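You operate a simulated robot arm through the tools that you are given. There is no shell and no other tool. Be economical: measure what you need, move in short steps, check, and stop when the job is done.

You are at the controls of a simulated robot arm. One attempt, no reset.

JOB
Take the yellow filter on the top of the workbench and put it away on the top of the parts bench. Take the white filter and put it on the white plate. Take the black peg tray and leave it in the grey tote on the top of the collector cabinet. Put the sample cone on the blue plate. Take the pad on the top of the side table and put it away on the top of the packing table. Take the cream peg tray from the top of the service table and put it in the clean tote. Take the green tin and put it on top of the black filter. Take the tube from the ledge of the winders and leave it in the inside of the hopper. Press the twist button two times. Put the orange tube on the shelf of the cooling stand. Put the cone on the top of the board stand away on the top of the cooling stand. Pull the winder three gate open. Do these in any order. Set down upright: black peg tray, sample cone, peg tray, orange tube, cone.

It is judged by the outcome, as a careful person would: the job done as asked, and still so three seconds after it is handed in. It fails if anything else is knocked over, pushed out of place, dropped, spilled or broken.

ROBOT AND FRAMES
A 7-joint arm with a two-finger gripper on a trunk, on a base that drives. Base frame: it is fixed to the floor where the robot stands at the start and does not move with it; the origin is under the middle of the robot, x ahead of it, y to its left, z up; the surface under the hand at the start is at about z = 880. Units: mm, degrees, N and s.
With the tool pointing down near the work surface it reaches from about 300 to 760 mm from the robot's upright axis, wherever it stands. Its first joint turns from -143.0 to 143.0 degrees. Places, roughly: black filter (7x7x5 cm) [-4100, 1500, 400]; black peg tray (7x7x9 cm) [700, 2200, 900]; blue plate (13x13x2 cm) [900, 4200, 900]; clean tote [-4250, -750, 1000]; cone [-1500, 2750, 750]; green tin [-4000, 1500, 500]; inside of the hopper [-4200, 4900, 900]; orange tube (3x3x22 cm) [-600, 9500, 900]; pad (25x13x4 cm) [900, 5600, 800]; peg tray [-5750, 2250, 750]; sample cone (11x11x17 cm) [900, 4500, 1000]; shelf of the cooling stand (24x40 cm) [-1460, 6600, 320]; top of the cooling stand [-1500, 6600, 800]; top of the packing table [-1500, 4300, 800]; top of the parts bench [800, 3900, 900]; tote (36x26x15 cm) [-2100, 700, 900]; tube (3x3x23 cm) [-4000, 900, 500]; twist button [600, 6300, 900]; white filter (7x7x5 cm) [800, 100, 900]; white plate (13x13x2 cm) [800, 600, 900]; winder three gate [-4100, 1000, 800]; yellow filter (7x7x5 cm) [800, -100, 900]. Payload 2.45 kg.
The tool frame sits at the grasp point between the pads (the TCP): z along the fingers, y along the line on which they close. The tips reach 26 mm beyond it. Largest opening 96 mm; the body of the gripper starts 69 mm behind the TCP.
Orientation is that of the tool frame in the base frame, as [roll, pitch, yaw] about the fixed x, y, z axes, in that order (R = Rz(yaw) Ry(pitch) Rx(roll)). With the fingers straight down and closing along the base's y, the tool's x points along the base's -x, its y along +y and its z along -z.

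CONTROLS
- The arm moves only by the tool play_rows. Its argument "commands" is text: rows parted by semicolons, each of 7 numbers parted by spaces: the shift along the base's x, y, z in units of 20 mm (1.0 is 20 mm), then the turn, a rotation vector about the base's x, y, z in units of 6 degrees (1.0 is 6 degrees), then the gripper command, from -1 (fully open) to 1 (shut), values between in proportion. In form: tx ty tz wx wy wz hand; .... A call has 1 to 20 rows; each row shifts and turns the commanded pose from where the row before left it. A call with a number of a shift or a turn outside -1 to 1 is refused whole. Each row takes 0.2 s and may step no farther than 50 mm and 8.6 degrees from the row before; otherwise, or with a gripper value out of range, the whole call is refused. Where a pose cannot be reached the arm comes as near as it can. A force on the tool above 40 N (or 10 N above the force at the start of the call, whichever is more), or a blocked arm, ends the call early, and 0.2 s more pass. The fingers move at their own pace and stop on an object; they squeeze with about 36 N. The grip force told is the motor's: it shows also when the fingers shut on nothing. Time passes only in rows, and 0.2 s behind the last, so rows that do not move let the fingers close. It gives the time, the measured TCP pose, the force on the tool (base axes), the opening and the grip force at its end, in the units of the frame above (readings bear some noise), with the torque about the TCP (base axes, N m) and any sound that the robot's microphone picked up, and new pictures: "pictures" is both (left out), scene, wrist or none.
- Cameras (640 x 400 px; columns grow to the right, rows downward): "scene" is now at [41.2, 183.2, 1482.2]; the picture's right is [-0.00, -1.00, 0.00], its down [-0.52, 0.00, -0.85] and it looks along [0.85, -0.00, -0.52] (base axes); focal length 287 px, centre (320, 200). "wrist" rides on the gripper at [82, 3, -98] in the tool frame; the picture's right is [-0.04, 1.00, 0.00], its down [-0.73, -0.03, -0.68] and it looks along [-0.68, -0.03, 0.73] (tool axes); focal length 256 px, centre (320, 200). There is no depth. A picture from a camera that has moved, and an enlarged one, comes with that camera's place and axes in the base frame and with its lens.
- move_column(by): slides the trunk up (or, below 0, down) by that many mm; the arm and the scene camera ride with it, the base frame stays. It gives what a move gives, with no picture.
- steer(legs): drives the robot by 1 to 6 legs, each [ahead, turn to the left] in mm and degrees, along the robot's own axes; the way and the turn of a leg run together, so that a leg with both is an arc; at most 1500 mm and 180 degrees a leg. The arm and the cameras ride along, it lands a little off, and it stops where it bumps. It gives what a move gives, and a new picture of the scene camera.
- turn_head(pan, tilt): turns the head with the scene camera to pan (to the left, within 155 degrees either way) and tilt (down, from -29 to 69), counted from straight ahead of the robot. It gives what a move gives, and a new picture of the scene camera.
- zoom(camera, box): a new picture of the part [left, top, right, bottom] of that camera's present view, enlarged. It takes no simulated time.
- finish_job(): hands the job in; it is judged then, once.

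Go step by step. Nothing tells you exact positions but the pictures and the camera data: compare them with the known pose of the tool, close in by small moves and look again before you grip or let go. The budget is 546 turns and 360 pictures, counting those below and the enlarged ones. Unless the task says otherwise, let go and move clear before handing in.

The tools are called by a JSON object that holds its "api" and its "payload". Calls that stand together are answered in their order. play_rows: Moves the arm, as the interface text tells. Its arguments: {"type":"object","properties":{"commands":{"type":"string"},"pictures":{"type":"string","enum":["both","scene","wrist","none"]}},"required":["commands"]} The other tools are called the same way: move_column (by) slides the trunk up or down; steer (legs) drives the base; turn_head (pan, tilt) turns the head that bears the scene camera; zoom (camera, box) takes an enlarged picture of a part of a camera's view; finish_job () hands the job in.

At the start:

```text
clock: 0.0
eef_pos: [507.6, -35.0, 1199.6]
tool_rot: [-180.0, 0.0, 180.0]
ft_force: [0.1, -0.2, -0.3]
torque: [0.01, -0.03, -0.02]
opening: 96.1
finger_force: 0.1
trunk travel left (down, up): [-509.0, 131.0]
robot x, y, heading: [0.3, 1.4, 0.0]
head pan, tilt: [-0.1, 31.3]
```

scene: 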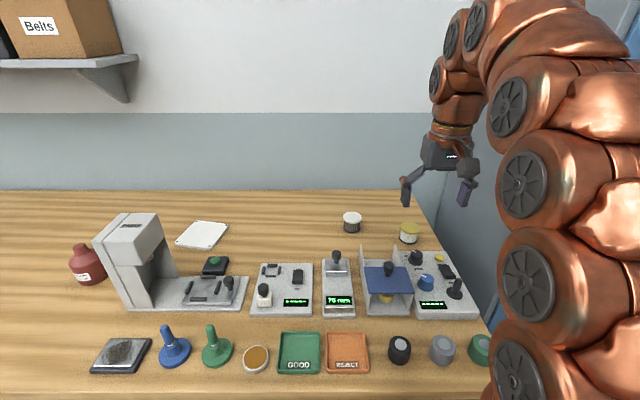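
wrist: 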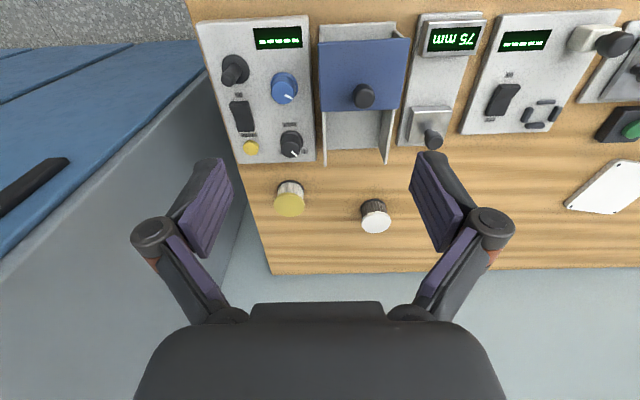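

I see the workbench with the two filters near its far edge and the white plate to the left. First I look around to learn the room's layout.

{"api": "turn_head", "payload": {"pan": 90, "tilt": 15}}

{"api": "turn_head", "payload": {"pan": 150, "tilt": 15}}

{"api": "turn_head", "payload": {"pan": 0, "tilt": 60}}

{"api": "zoom", "payload": {"camera": "wrist", "box": [240, 150, 440, 275]}}

```text
clock: 1.6
eef_pos: [507.2, -36.3, 1199.4]
tool_rot: [-180.0, -0.1, 180.0]
ft_force: [-0.4, 0.4, 0.3]
torque: [0.0, -0.02, -0.03]
opening: 95.8
finger_force: 0.1
trunk travel left (down, up): [-509.0, 131.0]
robot x, y, heading: [2.8, 2.4, -0.3]
head pan, tilt: [90.0, 15.0]
camera scene: at [-48.6, 276.7, 1508.4], right [1.0, 0.0, 0.0], down [0.0, -0.26, -0.97], along [0.0, 0.97, -0.26], focal length 287 px, centre (320, 200)
```

scene: 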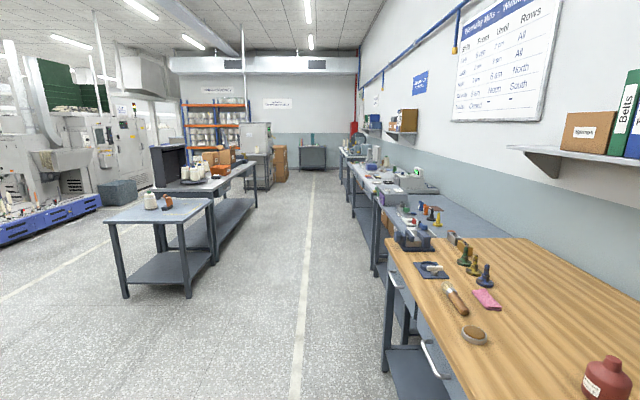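

```text
clock: 3.0
eef_pos: [508.2, -35.7, 1199.0]
tool_rot: [179.9, 0.1, 180.0]
ft_force: [0.3, -0.7, 0.0]
torque: [-0.01, -0.02, 0.03]
opening: 96.0
finger_force: 0.2
trunk travel left (down, up): [-509.0, 131.0]
robot x, y, heading: [2.6, -3.0, -0.0]
head pan, tilt: [150.0, 15.0]
camera scene: at [-129.5, 230.0, 1508.5], right [0.5, 0.87, 0.0], down [0.22, -0.13, -0.97], along [-0.84, 0.48, -0.26], focal length 287 px, centre (320, 200)
```

scene: 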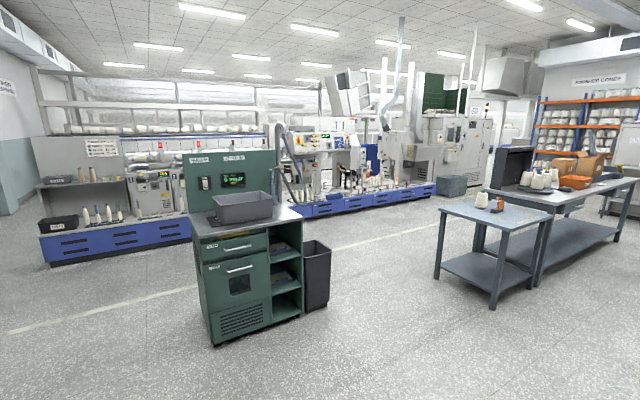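

```text
clock: 5.3
eef_pos: [508.0, -35.9, 1199.0]
tool_rot: [179.9, 0.0, -179.9]
ft_force: [0.0, -0.3, -0.5]
torque: [0.0, 0.0, 0.03]
opening: 96.2
finger_force: 0.1
trunk travel left (down, up): [-509.0, 131.0]
robot x, y, heading: [5.4, -4.0, 0.0]
head pan, tilt: [0.0, 60.0]
camera scene: at [18.0, 183.3, 1442.2], right [0.0, -1.0, 0.0], down [-0.87, 0.0, -0.5], along [0.5, 0.0, -0.87], focal length 287 px, centre (320, 200)
```

scene: 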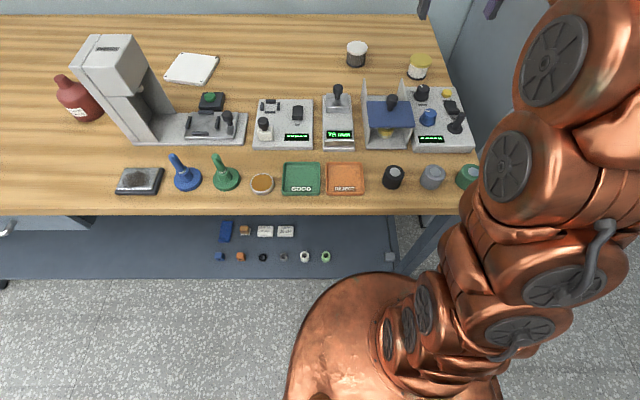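

```text
3.20 times, centred on (340, 212) of wrist
camera zoom: at [426.3, -32.8, 1297.0], right [0.04, 1.0, 0.0], down [0.73, -0.03, 0.68], along [0.68, -0.03, -0.73], focal length 819 px, centre (256, 160)
```

zoom: 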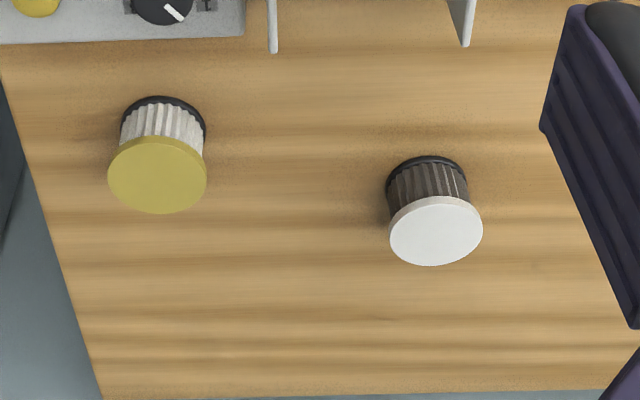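

Filters: yellow at about (778,-110), white at about (838,70), white plate about (788,570). They are a little beyond reach, so I edge ahead carefully.

{"api": "steer", "payload": {"legs": [[70, 0]]}}

```text
clock: 6.3
eef_pos: [576.7, -36.2, 1199.7]
tool_rot: [180.0, 0.0, -180.0]
ft_force: [-0.2, -0.2, -0.4]
torque: [0.03, 0.0, -0.01]
opening: 95.9
finger_force: 0.1
trunk travel left (down, up): [-509.0, 131.0]
robot x, y, heading: [74.4, 1.8, 0.0]
head pan, tilt: [0.0, 60.0]
camera scene: at [87.7, 183.3, 1442.2], right [0.0, -1.0, 0.0], down [-0.87, 0.0, -0.5], along [0.5, 0.0, -0.87], focal length 287 px, centre (320, 200)
```

scene: 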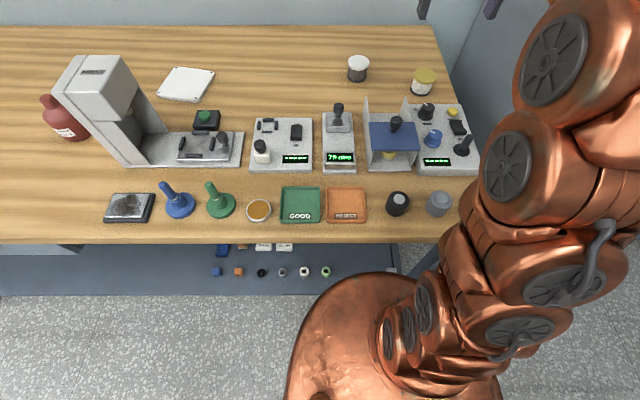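

{"api": "steer", "payload": {"legs": [[50, 0]]}}

{"api": "play_rows", "payload": {"commands": "1 1 0 0 0 0 -1; 1 1 0 0 0 0 -1; 1 1 0 0 0 0 -1; 1 1 0 0 0 0 -1; 1 1 -1 0 0 0 -1; 1 0.3 -1 0 0 0 -1; 1 0 -1 0 0 0 -1; 1 0 -1 0 0 0 -1; 1 0 -1 0 0 0 -1;0 0 -1 0 0 0 -1"}}

```text
clock: 7.0
eef_pos: [576.1, -35.6, 1202.0]
tool_rot: [-179.8, 0.1, 179.9]
ft_force: [0.0, -0.2, 0.2]
torque: [-0.02, 0.03, 0.0]
opening: 96.1
finger_force: 0.0
trunk travel left (down, up): [-509.0, 131.0]
robot x, y, heading: [69.9, 0.9, 0.2]
head pan, tilt: [0.0, 60.0]
stopped in leg 1: the robot was blocked; the commanded pose is now the measured one
camera scene: at [87.9, 183.3, 1442.2], right [0.0, -1.0, 0.0], down [-0.87, 0.0, -0.5], along [0.5, 0.0, -0.87], focal length 287 px, centre (320, 200)
```

scene: 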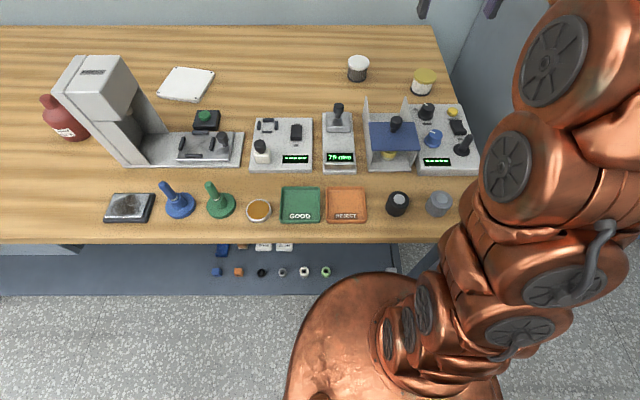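

```text
clock: 9.2
eef_pos: [739.6, 64.2, 1038.0]
tool_rot: [-179.9, 0.1, 180.0]
ft_force: [0.1, -0.2, 0.2]
torque: [-0.01, 0.0, -0.01]
opening: 96.1
finger_force: 0.1
out of reach, approached as far as the arm can: row 2, 3, 4
trunk travel left (down, up): [-509.0, 131.0]
robot x, y, heading: [68.7, -1.1, 0.0]
head pan, tilt: [0.0, 60.0]
camera scene: at [88.0, 183.3, 1442.2], right [0.0, -1.0, 0.0], down [-0.87, 0.0, -0.5], along [0.5, 0.0, -0.87], focal length 287 px, centre (320, 200)
camera wrist: at [657.8, 66.8, 1136.1], right [0.04, 1.0, 0.0], down [0.73, -0.03, 0.68], along [0.68, -0.03, -0.73], focal length 256 px, centre (320, 200)
```

scene: 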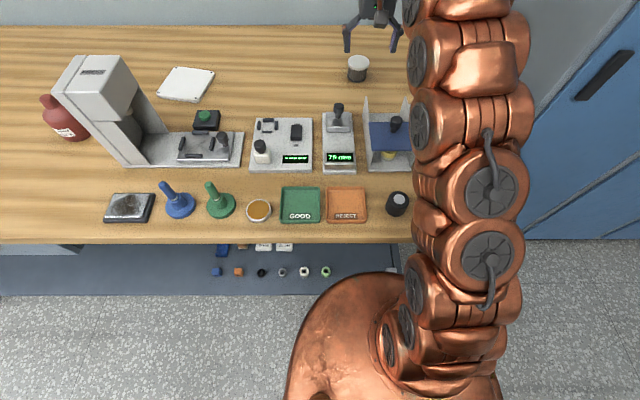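
wrist: 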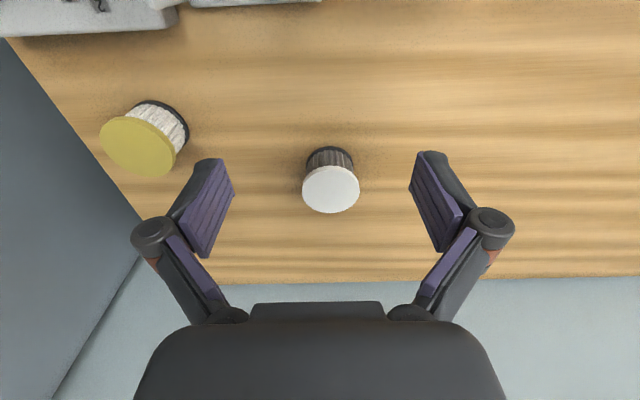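

The base is stopped by the table at x≈70, so I reach with the arm. White filter at about (836,70).

{"api": "play_rows", "payload": {"commands": "1 0.1 -0.4 0 0 0 -1; 1 0.1 -0.4 0 0 0 -1; 1 0.1 -0.4 0 0 0 -1; 1 0 -0.4 0 0 0 -1; 0.8 0 -0.4 0 0 0 -1; 0 0 -0.5 0 0 0 -1"}}

```text
clock: 10.6
eef_pos: [794.5, 65.9, 997.7]
tool_rot: [-180.0, 0.1, 179.9]
ft_force: [-0.3, -0.3, 0.8]
torque: [0.0, 0.03, 0.02]
opening: 95.9
finger_force: 0.0
out of reach, approached as far as the arm can: row 3, 4, 5
trunk travel left (down, up): [-509.0, 131.0]
robot x, y, heading: [68.7, 1.4, 0.1]
head pan, tilt: [0.0, 60.0]
camera scene: at [88.0, 183.3, 1442.2], right [0.0, -1.0, 0.0], down [-0.87, 0.0, -0.5], along [0.5, 0.0, -0.87], focal length 287 px, centre (320, 200)
camera wrist: at [712.9, 70.0, 1096.1], right [0.04, 1.0, 0.0], down [0.73, -0.03, 0.68], along [0.68, -0.03, -0.73], focal length 256 px, centre (320, 200)
```

scene: 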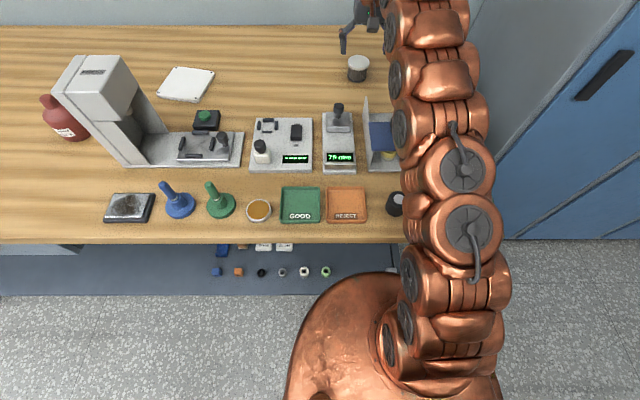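
wrist: 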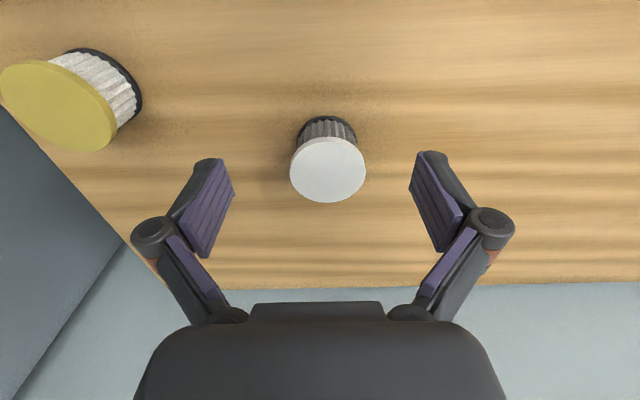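

{"api": "move_column", "payload": {"by": 125}}

{"api": "play_rows", "payload": {"commands": "0 0.1 -1 0 0 0 -1; 0 0 -1 0 0 0 -1; 0 0 -1 0 0 0 -1; 0 0 -1 0 0 0 -1; 0 0 -1 0 0 0 -1; 0 0 -1 0 0 0 -1;1 0.1 -0.5 0 0 0 -1; 1 0 -0.3 0 0 0 -1; 0.1 0 0 0 0 0 -1"}}

```text
clock: 12.2
eef_pos: [794.6, 66.1, 1122.3]
tool_rot: [-179.9, 0.1, 180.0]
ft_force: [-0.2, 0.0, 1.2]
torque: [0.01, 0.0, -0.02]
opening: 95.9
finger_force: 0.2
trunk travel left (down, up): [-634.0, 6.0]
robot x, y, heading: [67.9, 3.4, -0.1]
head pan, tilt: [0.0, 60.0]
```

```text
clock: 14.2
eef_pos: [837.3, 69.1, 987.2]
tool_rot: [-179.9, 0.1, 180.0]
ft_force: [-0.6, 0.1, -0.2]
torque: [0.04, 0.01, -0.01]
opening: 96.3
finger_force: 0.0
trunk travel left (down, up): [-634.0, 6.0]
robot x, y, heading: [71.3, 1.9, 0.2]
head pan, tilt: [0.0, 60.0]
camera scene: at [88.1, 183.3, 1567.2], right [0.0, -1.0, 0.0], down [-0.87, 0.0, -0.5], along [0.5, 0.0, -0.87], focal length 287 px, centre (320, 200)
camera wrist: at [754.8, 72.9, 1085.3], right [0.04, 1.0, 0.0], down [0.73, -0.03, 0.68], along [0.68, -0.03, -0.73], focal length 256 px, centre (320, 200)
```

scene: 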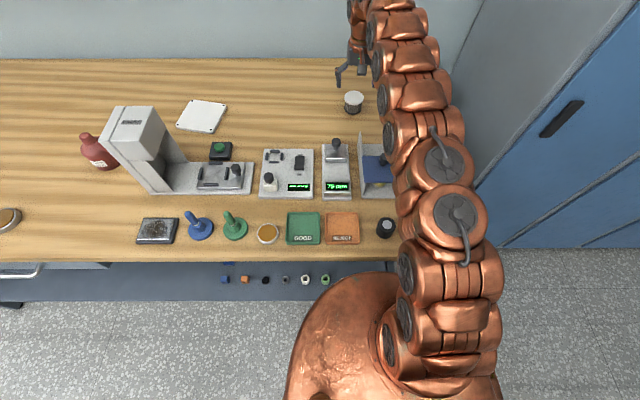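
wrist: 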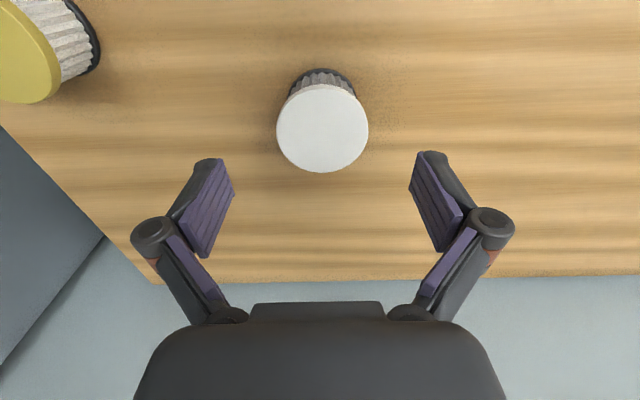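

Aligned over the white filter; I descend and grip.

{"api": "play_rows", "payload": {"commands": "-0.1 0.05 -1 0 0 0 -1; 0 0 -1 0 0 0 -1; 0 0 -1 0 0 0 -1; 0 0 -0.75 0 0 0 -1; 0 0 0 0 0 0 -1; 0 0 0 0 0 0 1; 0 0 0 0 0 0 1; 0 0 0 0 0 0 1; 0 0 0 0 0 0 1", "pictures": "wrist"}}

```text
clock: 16.2
eef_pos: [832.3, 73.3, 911.8]
tool_rot: [-179.9, 0.1, -180.0]
ft_force: [-1.1, 0.1, 1.8]
torque: [0.03, 0.0, 0.03]
opening: 58.9
finger_force: 36.0
trunk travel left (down, up): [-634.0, 6.0]
robot x, y, heading: [69.4, 0.6, 0.0]
head pan, tilt: [0.0, 60.0]
camera wrist: at [751.9, 76.1, 1009.5], right [0.04, 1.0, 0.0], down [0.73, -0.03, 0.68], along [0.68, -0.03, -0.73], focal length 256 px, centre (320, 200)
```

wrist: 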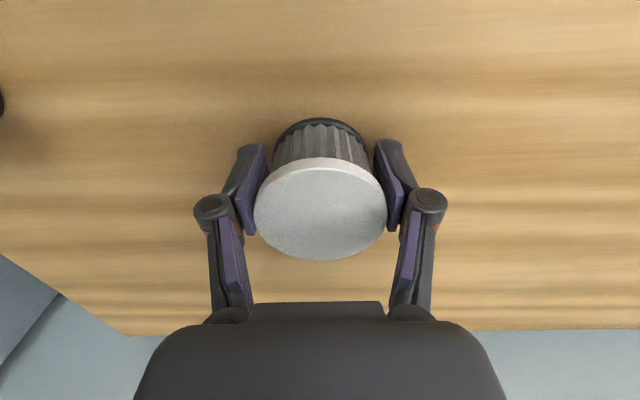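

White filter gripped. I lift, retract, and drive sideways to stand opposite the white plate.

{"api": "play_rows", "payload": {"commands": "0 0 1 0 0 0 1; 0 0 1 0 0 0 1; 0 0 1 0 0 0 1; 0 0 1 0 0 0 1; -0.5 0 1 0 0 0 1; -1 0 1 0 0 0 1; -1 0 1 0 0 0 1; -1 0 1 0 0 0 1; -1 0 1 0 0 0 1; -1 0 1 0 0 0 1; -1 0 1 0 0 0 1; -1 0 1 0 0 0 1; -1 0 1 0 0 0 1; -1 0 1 0 0 0 1; -1 0 1 0 0 0 1; -1 0 1 0 0 0 1; -1 0 1 0 0 0 1; -1 0 0 0 0 0 1; -1 0 0 0 0 0 1; -1 0 0 0 0 0 1", "pictures": "none"}}

{"api": "steer", "payload": {"legs": [[-100, 0], [0, 90], [450, 0], [0, -90]]}}

```text
clock: 20.4
eef_pos: [522.0, 72.9, 1250.6]
tool_rot: [-179.9, 0.0, 179.9]
ft_force: [0.8, -0.5, -1.7]
torque: [0.03, 0.02, 0.0]
opening: 58.7
finger_force: 35.7
trunk travel left (down, up): [-634.0, 6.0]
robot x, y, heading: [70.2, 0.0, 0.2]
head pan, tilt: [0.0, 60.0]
```

```text
clock: 31.4
eef_pos: [425.0, 528.1, 1251.1]
tool_rot: [-179.9, 0.2, -179.4]
ft_force: [0.2, 0.1, -0.6]
torque: [-0.03, -0.01, -0.02]
opening: 58.9
finger_force: 36.4
trunk travel left (down, up): [-634.0, 6.0]
robot x, y, heading: [-27.9, 449.3, 0.7]
head pan, tilt: [0.0, 60.0]
camera scene: at [-9.6, 632.4, 1567.2], right [0.01, -1.0, 0.0], down [-0.87, -0.01, -0.5], along [0.5, 0.01, -0.87], focal length 287 px, centre (320, 200)
```

scene: 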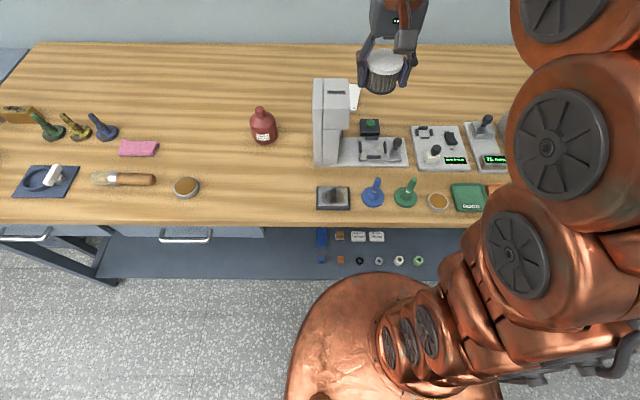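

Tower is near the path, so I stand farther right (y≈320) to come at the plate diagonally.

{"api": "steer", "payload": {"legs": [[0, -90], [130, 0], [0, 89.5], [97, 0]]}}

```text
clock: 41.2
eef_pos: [515.7, 427.2, 1251.0]
tool_rot: [-179.8, 0.1, -176.5]
ft_force: [0.4, 0.2, -0.8]
torque: [-0.02, 0.04, 0.0]
opening: 58.9
finger_force: 36.3
trunk travel left (down, up): [-634.0, 6.0]
robot x, y, heading: [70.5, 326.8, 3.4]
head pan, tilt: [0.0, 60.0]
stopped in leg 4: the robot was blocked; the commanded pose is now the measured one
camera scene: at [75.8, 511.8, 1567.2], right [0.06, -1.0, 0.0], down [-0.86, -0.05, -0.5], along [0.5, 0.03, -0.87], focal length 287 px, centre (320, 200)
```

scene: 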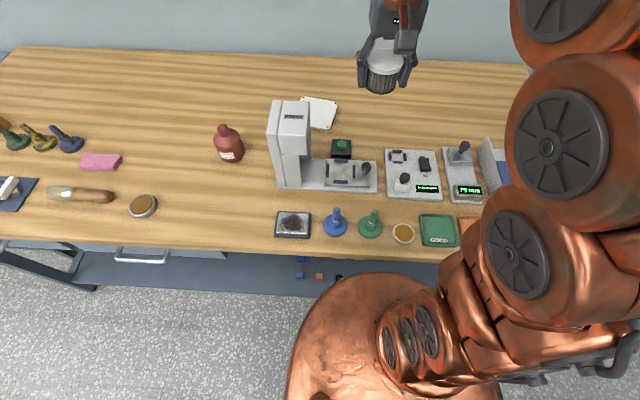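

{"api": "play_rows", "payload": {"commands": "1 0.4 0 0 0 0 1; 1 0.4 0 0 0 0 1; 1 0.4 -0.5 0 0 0 1; 1 0.4 -0.5 0 0 0 1; 1 0.4 -0.5 0 0 0 1; 1 0.4 -1 0 0 0 1; 1 0.5 -1 0 0 0 1; 1 0.5 -1 0 0 0 1; 1 0.5 -1 0 0 0 1; 1 0.5 -1 0 0 0 1; 1 0.5 -1 0 0 0 1"}}

```text
clock: 43.6
eef_pos: [736.4, 526.4, 1103.4]
tool_rot: [-179.9, 0.2, -176.5]
ft_force: [-1.3, 0.1, -0.6]
torque: [-0.03, -0.03, -0.01]
opening: 58.9
finger_force: 35.9
trunk travel left (down, up): [-634.0, 6.0]
robot x, y, heading: [68.6, 324.8, 3.4]
head pan, tilt: [0.0, 60.0]
camera scene: at [75.6, 511.7, 1567.2], right [0.06, -1.0, 0.0], down [-0.86, -0.05, -0.5], along [0.5, 0.03, -0.87], focal length 287 px, centre (320, 200)
camera wrist: at [654.4, 525.0, 1200.1], right [-0.02, 1.0, 0.0], down [0.73, 0.02, 0.68], along [0.68, 0.01, -0.73], focal length 256 px, centre (320, 200)
```

scene: 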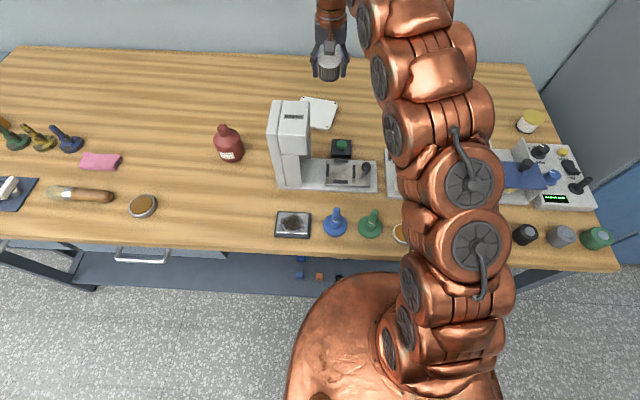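
wrist: 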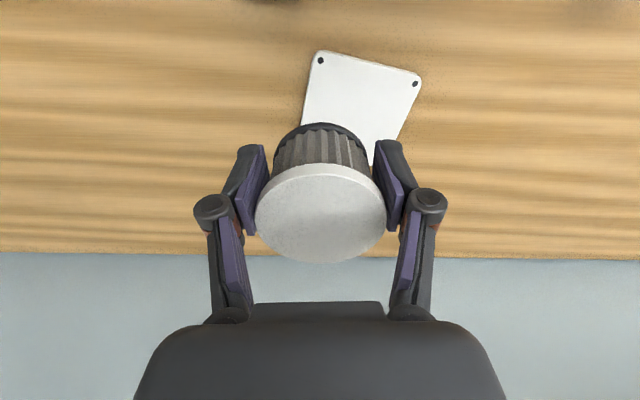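

Plate centre works out at about (794,568). I move over it and lower.

{"api": "play_rows", "payload": {"commands": "0.3 0.5 -1 0 0 0 1; 0.3 0.5 -1 0 0 0 1; 0.5 0.5 -1 0 0 0 1; 0.5 0.5 -1 0 0 0 1; 0.5 0.1 -1 0 0 0 1; 0.5 0 -1 0 0 0 1; 0.3 0 -1 0 0 0 1"}}

```text
clock: 45.2
eef_pos: [794.2, 569.5, 962.1]
tool_rot: [-179.9, 0.2, -176.5]
ft_force: [1.0, -0.4, -0.3]
torque: [-0.04, 0.03, 0.0]
opening: 58.9
finger_force: 35.8
trunk travel left (down, up): [-634.0, 6.0]
robot x, y, heading: [71.2, 329.7, 3.3]
head pan, tilt: [0.0, 60.0]
camera scene: at [75.9, 511.9, 1567.1], right [0.06, -1.0, 0.0], down [-0.86, -0.05, -0.5], along [0.5, 0.03, -0.87], focal length 287 px, centre (320, 200)
camera wrist: at [712.6, 567.0, 1059.3], right [-0.02, 1.0, 0.0], down [0.73, 0.02, 0.68], along [0.68, 0.01, -0.73], focal length 256 px, centre (320, 200)
```

scene: 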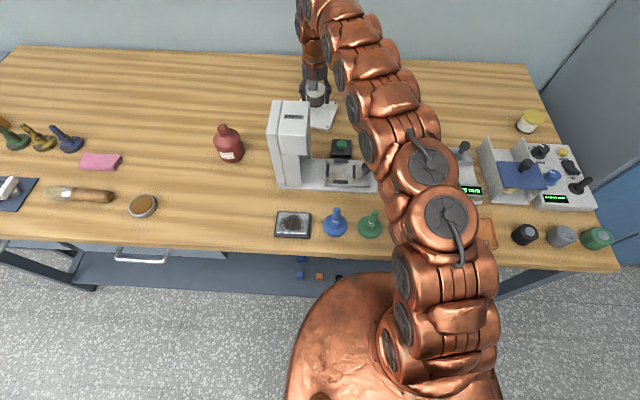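
wrist: 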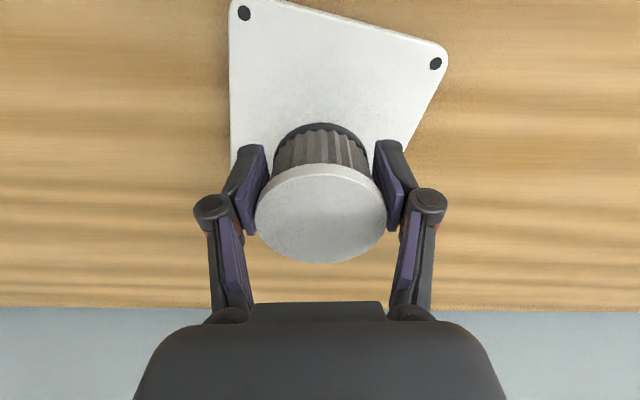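

{"api": "play_rows", "payload": {"commands": "0.2 0 -0.7 0 0 0 1; 0.1 0 -0.5 0 0 0 1; 0 0 -0.3 0 0 0 1; 0 0 -0.2 0 0 0 1; 0 0 0 0 0 0 1", "pictures": "wrist"}}

```text
clock: 46.4
eef_pos: [801.2, 567.8, 926.9]
tool_rot: [-179.9, 0.0, -176.6]
ft_force: [0.5, -0.1, -0.2]
torque: [-0.01, 0.03, -0.03]
opening: 58.8
finger_force: 35.6
trunk travel left (down, up): [-634.0, 6.0]
robot x, y, heading: [65.7, 328.7, 3.5]
head pan, tilt: [0.0, 60.0]
camera wrist: at [719.4, 566.0, 1025.1], right [-0.02, 1.0, 0.0], down [0.73, 0.02, 0.68], along [0.68, 0.01, -0.73], focal length 256 px, centre (320, 200)
```

wrist: 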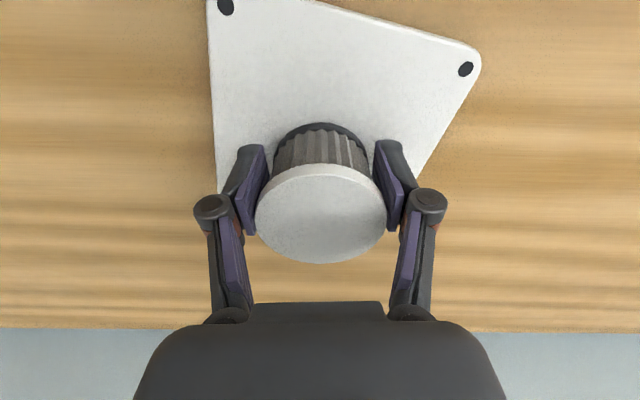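

{"api": "play_rows", "payload": {"commands": "0 0 -0.1 0 0 0 1; 0 0 -0.1 0 0 0 1; 0 0 -0.1 0 0 0 1; 0 0 0 0 0 0 1", "pictures": "none"}}

{"api": "play_rows", "payload": {"commands": "0 0 -0.1 0 0 0 1; 0 0 -0.1 0 0 0 1; 0 0 0 0 0 0 1", "pictures": "none"}}

```text
clock: 47.4
eef_pos: [801.4, 568.3, 922.5]
tool_rot: [-180.0, 0.2, -176.5]
ft_force: [-2.1, -2.2, 17.7]
torque: [0.0, -0.01, -0.02]
opening: 59.4
finger_force: 35.8
trunk travel left (down, up): [-634.0, 6.0]
robot x, y, heading: [69.0, 328.1, 3.4]
head pan, tilt: [0.0, 60.0]
```

```text
clock: 48.2
eef_pos: [800.6, 567.2, 917.6]
tool_rot: [180.0, 0.2, -176.5]
ft_force: [7.2, 2.7, 25.6]
torque: [0.02, -0.22, 0.02]
opening: 60.2
finger_force: 35.3
trunk travel left (down, up): [-634.0, 6.0]
robot x, y, heading: [69.5, 327.0, 3.4]
head pan, tilt: [0.0, 60.0]
```

Contact made; I release and rise.

{"api": "play_rows", "payload": {"commands": "0 0 0.1 0 0 0 1; 0 0 0 0 0 0 0; 0 0 0 0 0 0 -1; 0 0 0 0 0 0 -1; 0 0 0 0 0 0 -1; 0 0 1 0 0 0 -1; 0 0 1 0 0 0 -1; 0 0 1 0 0 0 -1; 0 0 1 0 0 0 -1; 0 0 1 0 0 0 -1; 0 0 1 0 0 0 -1"}}

```text
clock: 50.6
eef_pos: [802.6, 567.7, 1037.3]
tool_rot: [-179.9, 0.1, -176.5]
ft_force: [-1.2, -0.5, 1.1]
torque: [0.05, -0.04, 0.0]
opening: 95.8
finger_force: 0.1
trunk travel left (down, up): [-634.0, 6.0]
robot x, y, heading: [70.7, 327.1, 3.5]
head pan, tilt: [0.0, 60.0]
camera scene: at [76.0, 511.7, 1567.2], right [0.06, -1.0, 0.0], down [-0.86, -0.05, -0.5], along [0.5, 0.03, -0.87], focal length 287 px, centre (320, 200)
camera wrist: at [721.2, 565.2, 1136.6], right [-0.02, 1.0, 0.0], down [0.73, 0.02, 0.68], along [0.68, 0.01, -0.73], focal length 256 px, centre (320, 200)
```

scene: 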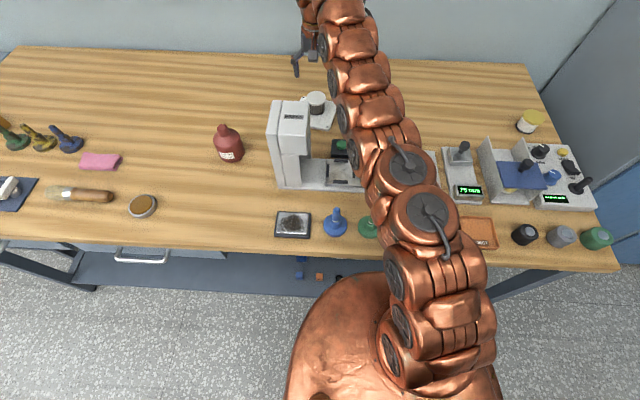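
wrist: 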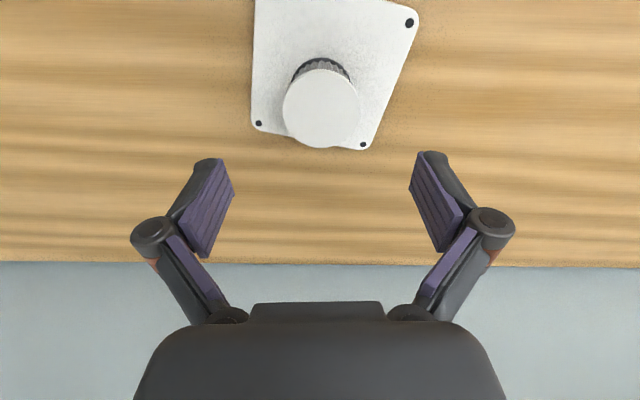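

White filter is on the plate. Next the yellow filter: retract and drive back to y≈0.

{"api": "play_rows", "payload": {"commands": "-0.5 -0.2 1 0 0 0 -1; -0.5 -0.2 1 0 0 0 -1; -0.5 -0.2 1 0 0 0 -1; -1 -0.5 1 0 0 0 -1; -1 -0.5 1 0 0 0 -1; -1 -0.5 1 0 0 0 -1; -1 -0.5 1 0 0 0 -1; -1 -0.5 1 0 0 0 -1; -1 -0.5 1 0 0 0 -1; -1 -0.5 1 0 0 0 -1; -1 -0.5 1 0 0 0 -1; -1 -0.5 0 0 0 0 -1; -1 -0.5 0 0 0 0 -1; -1 -0.5 0 0 0 0 -1; -1 -0.5 0 0 0 0 -1;-1 -0.5 0 0 0 0 -1", "pictures": "none"}}

{"api": "steer", "payload": {"legs": [[-100, 0], [0, -93.4], [340, 0], [0, 90], [90, 0]]}}

```text
clock: 54.0
eef_pos: [510.7, 426.3, 1258.8]
tool_rot: [-180.0, 0.0, -176.5]
ft_force: [1.6, -0.3, 0.6]
torque: [0.01, 0.03, 0.03]
opening: 96.1
finger_force: 0.1
trunk travel left (down, up): [-634.0, 6.0]
robot x, y, heading: [67.4, 328.2, 3.4]
head pan, tilt: [0.0, 60.0]
```

```text
clock: 65.6
eef_pos: [497.3, 49.0, 1259.3]
tool_rot: [-179.9, 0.1, -179.3]
ft_force: [0.5, -0.4, -1.2]
torque: [0.01, -0.04, 0.0]
opening: 95.9
finger_force: 0.0
trunk travel left (down, up): [-634.0, 6.0]
robot x, y, heading: [54.1, -24.4, 0.8]
head pan, tilt: [0.0, 60.0]
camera scene: at [70.2, 156.6, 1567.2], right [0.01, -1.0, 0.0], down [-0.87, -0.01, -0.5], along [0.5, 0.01, -0.87], focal length 287 px, centre (320, 200)
```

scene: 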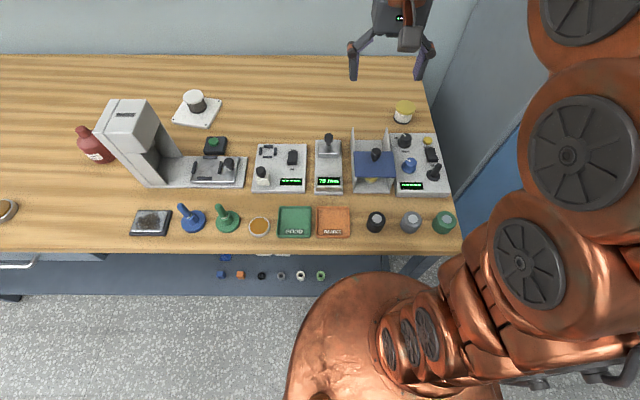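

{"api": "turn_head", "payload": {"pan": -25, "tilt": 40}}

```text
clock: 66.5
eef_pos: [498.1, 49.1, 1258.3]
tool_rot: [-179.9, 0.0, -179.3]
ft_force: [-0.1, 0.1, -0.6]
torque: [-0.03, 0.04, 0.01]
opening: 95.9
finger_force: 0.0
trunk travel left (down, up): [-634.0, 6.0]
robot x, y, heading: [55.4, -27.4, 0.8]
head pan, tilt: [-25.0, 40.0]
camera scene: at [81.3, 120.8, 1593.8], right [-0.41, -0.91, 0.0], down [-0.59, 0.27, -0.77], along [0.7, -0.32, -0.64], focal length 287 px, centre (320, 200)
```

scene: 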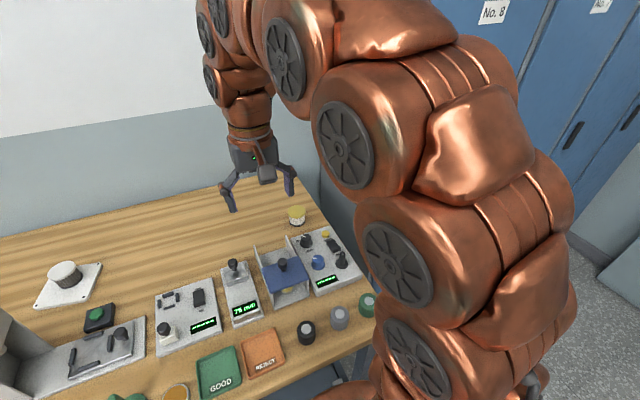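

{"api": "play_rows", "payload": {"commands": "1 -0.7 -0.5 0 0 0 -1; 1 -0.7 -0.5 0 0 0 -1; 1 -0.7 -0.5 0 0 0 -1; 1 -0.7 -1 0 0 0 -1; 1 -0.7 -1 0 0 0 -1; 1 -0.7 -1 0 0 0 -1; 1 -0.7 -1 0 0 0 -1; 1 -0.7 -1 0 0 0 -1; 1 -0.7 -1 0 0 0 -1; 1 -0.7 -1 0 0 0 -1; 1 -0.5 -1 0 0 0 -1; 1 -0.3 -1 0 0 0 -1"}}

```text
clock: 69.1
eef_pos: [737.9, -105.4, 1047.9]
tool_rot: [-179.9, 0.1, -179.3]
ft_force: [-0.6, 0.0, 1.4]
torque: [0.02, -0.02, -0.03]
opening: 96.1
finger_force: 0.1
trunk travel left (down, up): [-634.0, 6.0]
robot x, y, heading: [53.9, -28.7, 0.3]
head pan, tilt: [-25.0, 40.0]
camera scene: at [80.9, 120.7, 1593.9], right [-0.41, -0.91, 0.0], down [-0.59, 0.27, -0.77], along [0.7, -0.32, -0.64], focal length 287 px, centre (320, 200)
camera wrist: at [656.4, -103.8, 1146.2], right [0.03, 1.0, 0.0], down [0.73, -0.02, 0.68], along [0.68, -0.02, -0.73], focal length 256 px, centre (320, 200)
```

scene: 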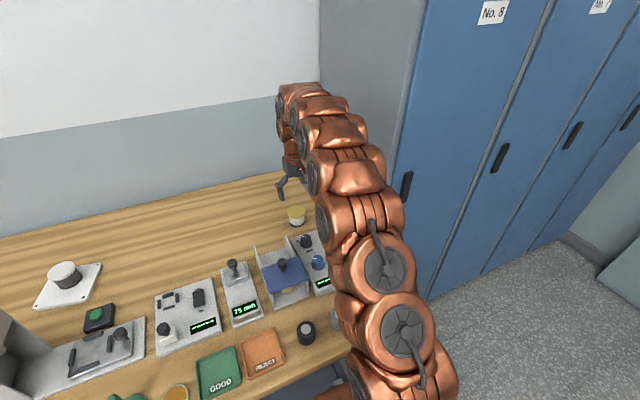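
wrist: 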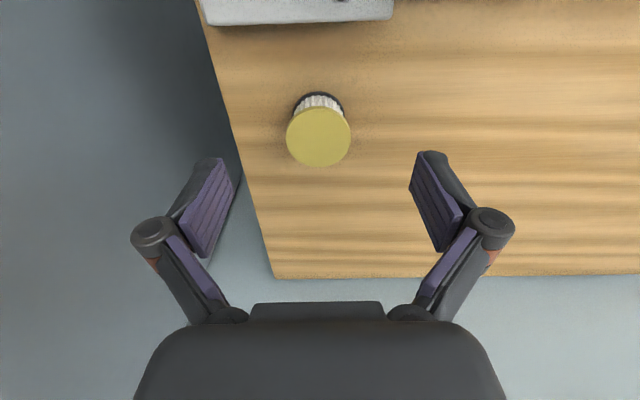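

{"api": "play_rows", "payload": {"commands": "0.7 0.05 -1 0 0 0 -0.7; 0.7 0 -1 0 0 0 -0.7; 0.3 0 -1 0 0 0 -0.7; 0 0 -1 0 0 0 -0.7", "pictures": "wrist"}}

```text
clock: 70.1
eef_pos: [770.4, -107.7, 966.7]
tool_rot: [-180.0, 0.0, -179.3]
ft_force: [-0.4, -0.3, 0.7]
torque: [0.02, -0.05, -0.01]
opening: 81.5
finger_force: 0.2
trunk travel left (down, up): [-634.0, 6.0]
robot x, y, heading: [56.1, -26.0, 0.7]
head pan, tilt: [-25.0, 40.0]
camera wrist: at [689.5, -105.9, 1064.5], right [0.03, 1.0, 0.0], down [0.73, -0.02, 0.68], along [0.68, -0.02, -0.73], focal length 256 px, centre (320, 200)
```

wrist: 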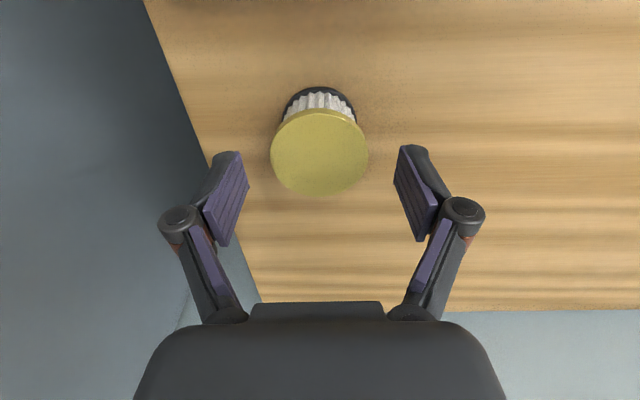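

{"api": "play_rows", "payload": {"commands": "0.15 0 -1 0 0 0 -0.7; 0 0 -1 0 0 0 -0.7; 0 0 -0.7 0 0 0 -0.7; 0 0 0 0 0 0 -0.7; 0 0 0 0 0 0 1; 0 0 0 0 0 0 1; 0 0 0 0 0 0 1; 0 0 1 0 0 0 1; 0 0 1 0 0 0 1; 0 0 1 0 0 0 1; 0 0 1 0 0 0 1; 0 0 1 0 0 0 1;-0.5 0.3 1 0 0 0 1;-1 0.5 1 0 0 0 1;-1 0.5 1 0 0 0 1;-1 0.5 1 0 0 0 1;-1 0.5 1 0 0 0 1;-1 0.5 1 0 0 0 1", "pictures": "wrist"}}

```text
clock: 73.9
eef_pos: [663.8, -50.5, 1133.7]
tool_rot: [-179.8, 0.1, -179.3]
ft_force: [0.7, 0.0, -0.8]
torque: [0.02, 0.03, 0.0]
opening: 59.1
finger_force: 35.8
trunk travel left (down, up): [-634.0, 6.0]
robot x, y, heading: [52.7, -27.8, 0.7]
head pan, tilt: [-25.0, 40.0]
camera wrist: at [582.8, -47.6, 1233.2], right [0.03, 1.0, 0.0], down [0.73, -0.02, 0.68], along [0.68, -0.02, -0.73], focal length 256 px, centre (320, 200)
```

wrist: 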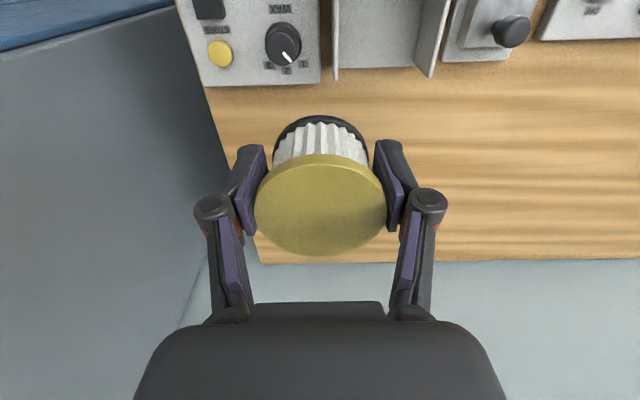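

Yellow filter held. I retract and drive along the aisle to the parts bench at y≈3900.

{"api": "play_rows", "payload": {"commands": "-1 0.2 1 0 0 0 1; -1 0.2 1 0 0 0 1; -1 0.2 1 0 0 0 1; -1 0.2 1 0 0 0 1; -1 0.2 1 0 0 0 1; -1 0.2 0 0 0 0 1; -1 0.2 0 0 0 0 1; -1 0.2 0 0 0 0 1; -1 0 0 0 0 0 1", "pictures": "none"}}

{"api": "steer", "payload": {"legs": [[-150, 0], [0, 89.2], [1400, 0], [1400, 0], [900, 0]]}}

{"api": "turn_head", "payload": {"pan": -70, "tilt": 25}}

```text
clock: 75.9
eef_pos: [485.0, -19.3, 1237.1]
tool_rot: [-179.8, 0.1, -179.2]
ft_force: [0.5, 0.8, -1.5]
torque: [-0.02, 0.03, -0.03]
opening: 58.9
finger_force: 35.6
trunk travel left (down, up): [-634.0, 6.0]
robot x, y, heading: [56.4, -27.6, 0.4]
head pan, tilt: [-25.0, 40.0]
```

```text
clock: 98.7
eef_pos: [-499.5, 4092.7, 1236.5]
tool_rot: [-180.0, 0.2, -82.8]
ft_force: [-0.2, -1.0, -0.4]
torque: [-0.05, 0.0, -0.02]
opening: 58.8
finger_force: 36.3
trunk travel left (down, up): [-634.0, 6.0]
robot x, y, heading: [-441.4, 3661.3, 97.2]
head pan, tilt: [-25.0, 40.0]
camera scene: at [-589.8, 3676.3, 1593.9], right [0.95, -0.31, 0.0], down [-0.2, -0.61, -0.77], along [0.24, 0.73, -0.64], focal length 287 px, centre (320, 200)
```

scene: 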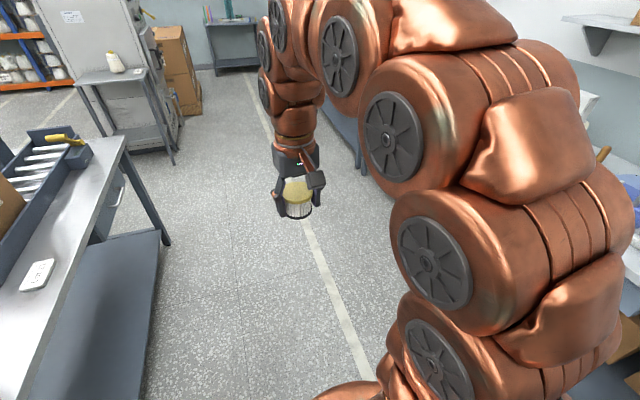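

```text
clock: 99.8
eef_pos: [-500.1, 4094.0, 1237.2]
tool_rot: [-179.9, 0.1, -82.8]
ft_force: [0.2, 0.3, -0.7]
torque: [0.0, -0.02, -0.01]
opening: 59.2
finger_force: 36.4
trunk travel left (down, up): [-634.0, 6.0]
robot x, y, heading: [-439.6, 3665.3, 96.9]
head pan, tilt: [-70.0, 25.0]
camera scene: at [-534.0, 3637.5, 1617.2], right [0.46, -0.89, 0.0], down [-0.38, -0.19, -0.91], along [0.81, 0.41, -0.42], focal length 287 px, centre (320, 200)
```

scene: 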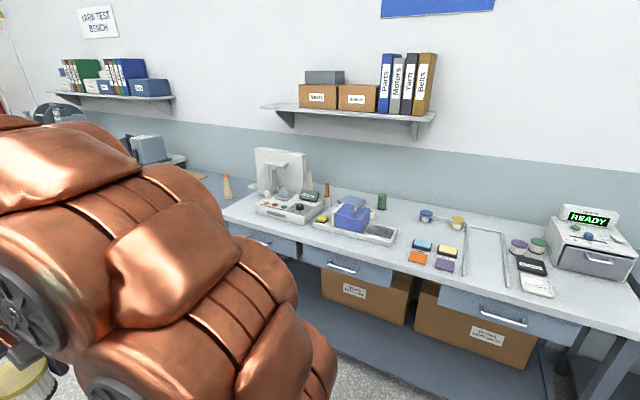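

{"api": "turn_head", "payload": {"pan": 0, "tilt": 35}}

{"api": "steer", "payload": {"legs": [[0, -97], [250, 0]]}}

```text
clock: 101.2
eef_pos: [-499.9, 4093.8, 1236.2]
tool_rot: [-179.8, 0.1, -82.8]
ft_force: [0.0, -0.2, -0.5]
torque: [0.03, -0.04, -0.02]
opening: 58.8
finger_force: 36.0
trunk travel left (down, up): [-634.0, 6.0]
robot x, y, heading: [-441.3, 3666.5, 97.1]
head pan, tilt: [0.0, 35.0]
camera scene: at [-626.8, 3682.9, 1601.5], right [0.99, 0.12, 0.0], down [0.07, -0.57, -0.82], along [-0.1, 0.81, -0.57], focal length 287 px, centre (320, 200)
```

scene: 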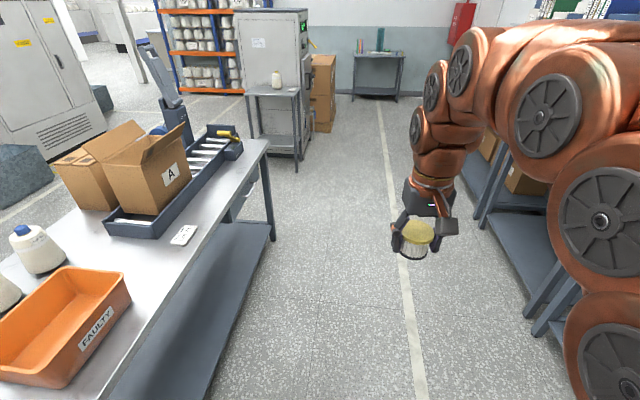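

```text
clock: 107.1
eef_pos: [238.1, 3682.3, 1238.9]
tool_rot: [-179.8, 0.1, -178.9]
ft_force: [0.4, 0.8, -0.4]
torque: [-0.02, -0.02, -0.01]
opening: 58.9
finger_force: 36.3
trunk travel left (down, up): [-634.0, 6.0]
robot x, y, heading: [-192.1, 3670.8, 1.1]
head pan, tilt: [0.0, 35.0]
camera scene: at [-155.9, 3854.5, 1601.5], right [0.02, -1.0, 0.0], down [-0.57, -0.01, -0.82], along [0.82, 0.01, -0.57], focal length 287 px, centre (320, 200)
```

scene: 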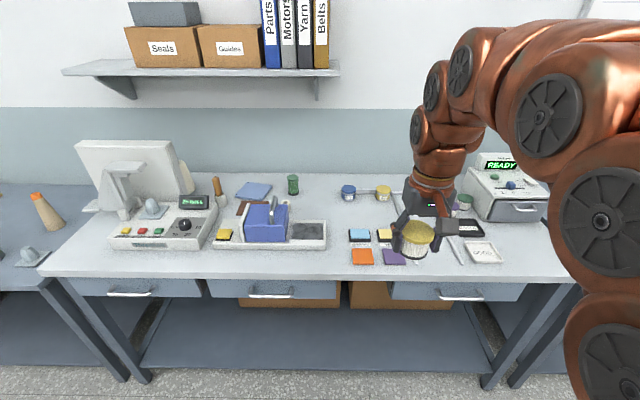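

Parts bench is ahead with a free patch around (880,3860). I approach it.

{"api": "steer", "payload": {"legs": [[390, 0]]}}

{"api": "play_rows", "payload": {"commands": "0.5 1 0 0 0 0 1; 0.5 1 0 0 0 0 1; 0.5 1 0 0 0 0 1; 0.5 1 0 0 0 0 1; 0.5 1 -0.5 0 0 0 1; 0.5 1 -0.5 0 0 0 1; 0.5 1 -0.5 0 0 0 1;0 0 0 0 0 0 1"}}

```text
clock: 109.6
eef_pos: [628.6, 3688.7, 1238.3]
tool_rot: [-179.9, 0.0, -178.9]
ft_force: [-0.6, -1.4, -0.7]
torque: [0.0, 0.0, 0.01]
opening: 58.9
finger_force: 35.8
trunk travel left (down, up): [-634.0, 6.0]
robot x, y, heading: [198.6, 3676.9, 0.9]
head pan, tilt: [0.0, 35.0]
camera scene: at [233.6, 3861.4, 1601.5], right [0.02, -1.0, 0.0], down [-0.57, -0.01, -0.82], along [0.82, 0.01, -0.57], focal length 287 px, centre (320, 200)
```

scene: 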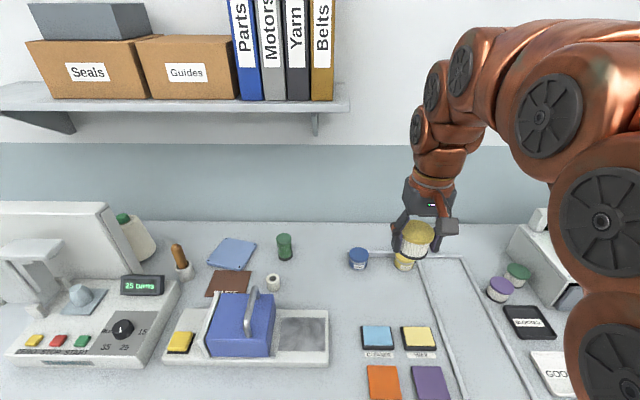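

```text
clock: 111.4
eef_pos: [699.2, 3829.2, 1207.7]
tool_rot: [-179.9, 0.0, -178.9]
ft_force: [0.2, 0.1, -0.5]
torque: [-0.03, -0.01, -0.02]
opening: 59.2
finger_force: 36.5
trunk travel left (down, up): [-634.0, 6.0]
robot x, y, heading: [195.5, 3676.2, 1.1]
head pan, tilt: [0.0, 35.0]
camera scene: at [233.9, 3861.6, 1601.4], right [0.02, -1.0, 0.0], down [-0.57, -0.01, -0.82], along [0.82, 0.01, -0.57], focal length 287 px, centre (320, 200)
camera wrist: at [618.3, 3830.8, 1305.7], right [0.02, 1.0, 0.0], down [0.73, -0.01, 0.68], along [0.68, -0.01, -0.73], focal length 256 px, centre (320, 200)
```

scene: 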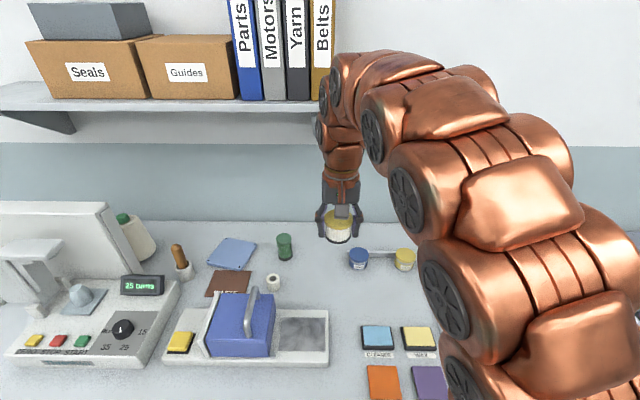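
wrist: 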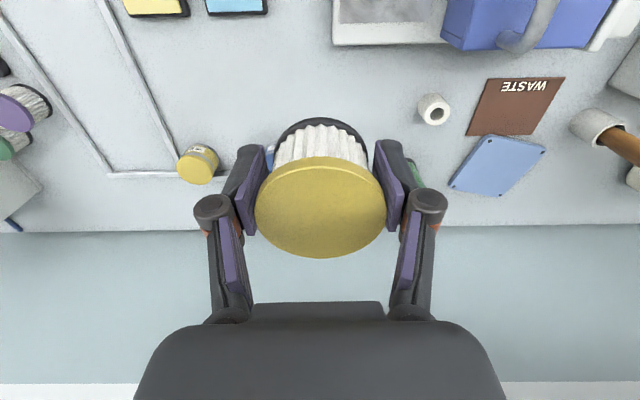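

{"api": "play_rows", "payload": {"commands": "1 0 -1 0 0 0 1; 1 0 -1 0 0 0 1; 1 0 -1 0 0 0 1; 1 0.3 -1 0 0 0 1; 1 0 -1 0 0 0 1; 0.7 0 -1 0 0 0 1; 0 0 -1 0 0 0 1; 0 0 -1 0 0 0 1; 0 0 -1 0 0 0 1; 0 0 -1 0 0 0 1; 0 0 -1 0 0 0 1; 0 0 -1 0 0 0 1"}}

```text
clock: 114.0
eef_pos: [813.3, 3835.3, 969.0]
tool_rot: [-179.9, 0.1, -178.9]
ft_force: [-0.5, -0.7, -0.5]
torque: [0.01, 0.0, -0.03]
opening: 59.0
finger_force: 36.1
trunk travel left (down, up): [-634.0, 6.0]
robot x, y, heading: [200.7, 3679.7, 0.9]
head pan, tilt: [0.0, 35.0]
camera scene: at [233.7, 3861.4, 1601.5], right [0.02, -1.0, 0.0], down [-0.57, -0.01, -0.82], along [0.82, 0.01, -0.57], focal length 287 px, centre (320, 200)
camera wrist: at [731.5, 3836.6, 1066.8], right [0.02, 1.0, 0.0], down [0.73, -0.01, 0.68], along [0.68, -0.01, -0.73], focal length 256 px, centre (320, 200)
```

scene: 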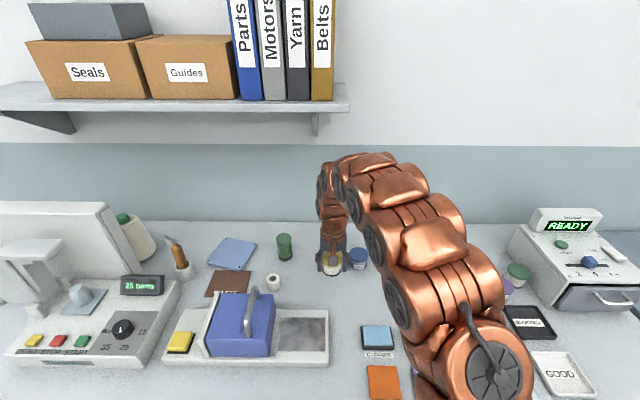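
wrist: 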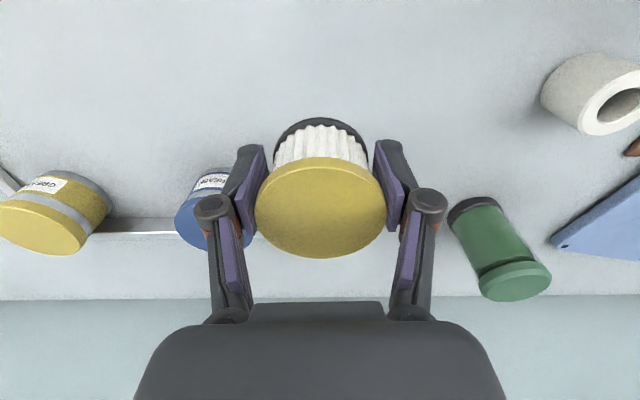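

{"api": "play_rows", "payload": {"commands": "-0.8 0.3 -1 0 0 0 1; 0 0 -1 0 0 0 1; 0 0 -0.5 0 0 0 1; 0 0 -0.15 0 0 0 1; 0 0 -0.15 0 0 0 1; 0 0 0 0 0 0 1", "pictures": "none"}}

{"api": "play_rows", "payload": {"commands": "0 0 -0.1 0 0 0 1; 0 0 0 0 0 0 1", "pictures": "none"}}

```text
clock: 115.4
eef_pos: [799.3, 3840.8, 911.2]
tool_rot: [-179.9, 0.2, -178.9]
ft_force: [-2.4, -3.8, 23.6]
torque: [-0.01, 0.12, 0.0]
opening: 59.7
finger_force: 36.2
trunk travel left (down, up): [-634.0, 6.0]
robot x, y, heading: [198.5, 3679.4, 1.1]
head pan, tilt: [0.0, 35.0]
```

```text
clock: 116.0
eef_pos: [797.1, 3841.7, 909.6]
tool_rot: [-180.0, 0.1, -178.9]
ft_force: [5.8, -5.9, 27.1]
torque: [-0.06, -0.28, -0.01]
opening: 60.0
finger_force: 36.0
trunk travel left (down, up): [-634.0, 6.0]
robot x, y, heading: [198.2, 3674.5, 1.2]
head pan, tilt: [0.0, 35.0]
```

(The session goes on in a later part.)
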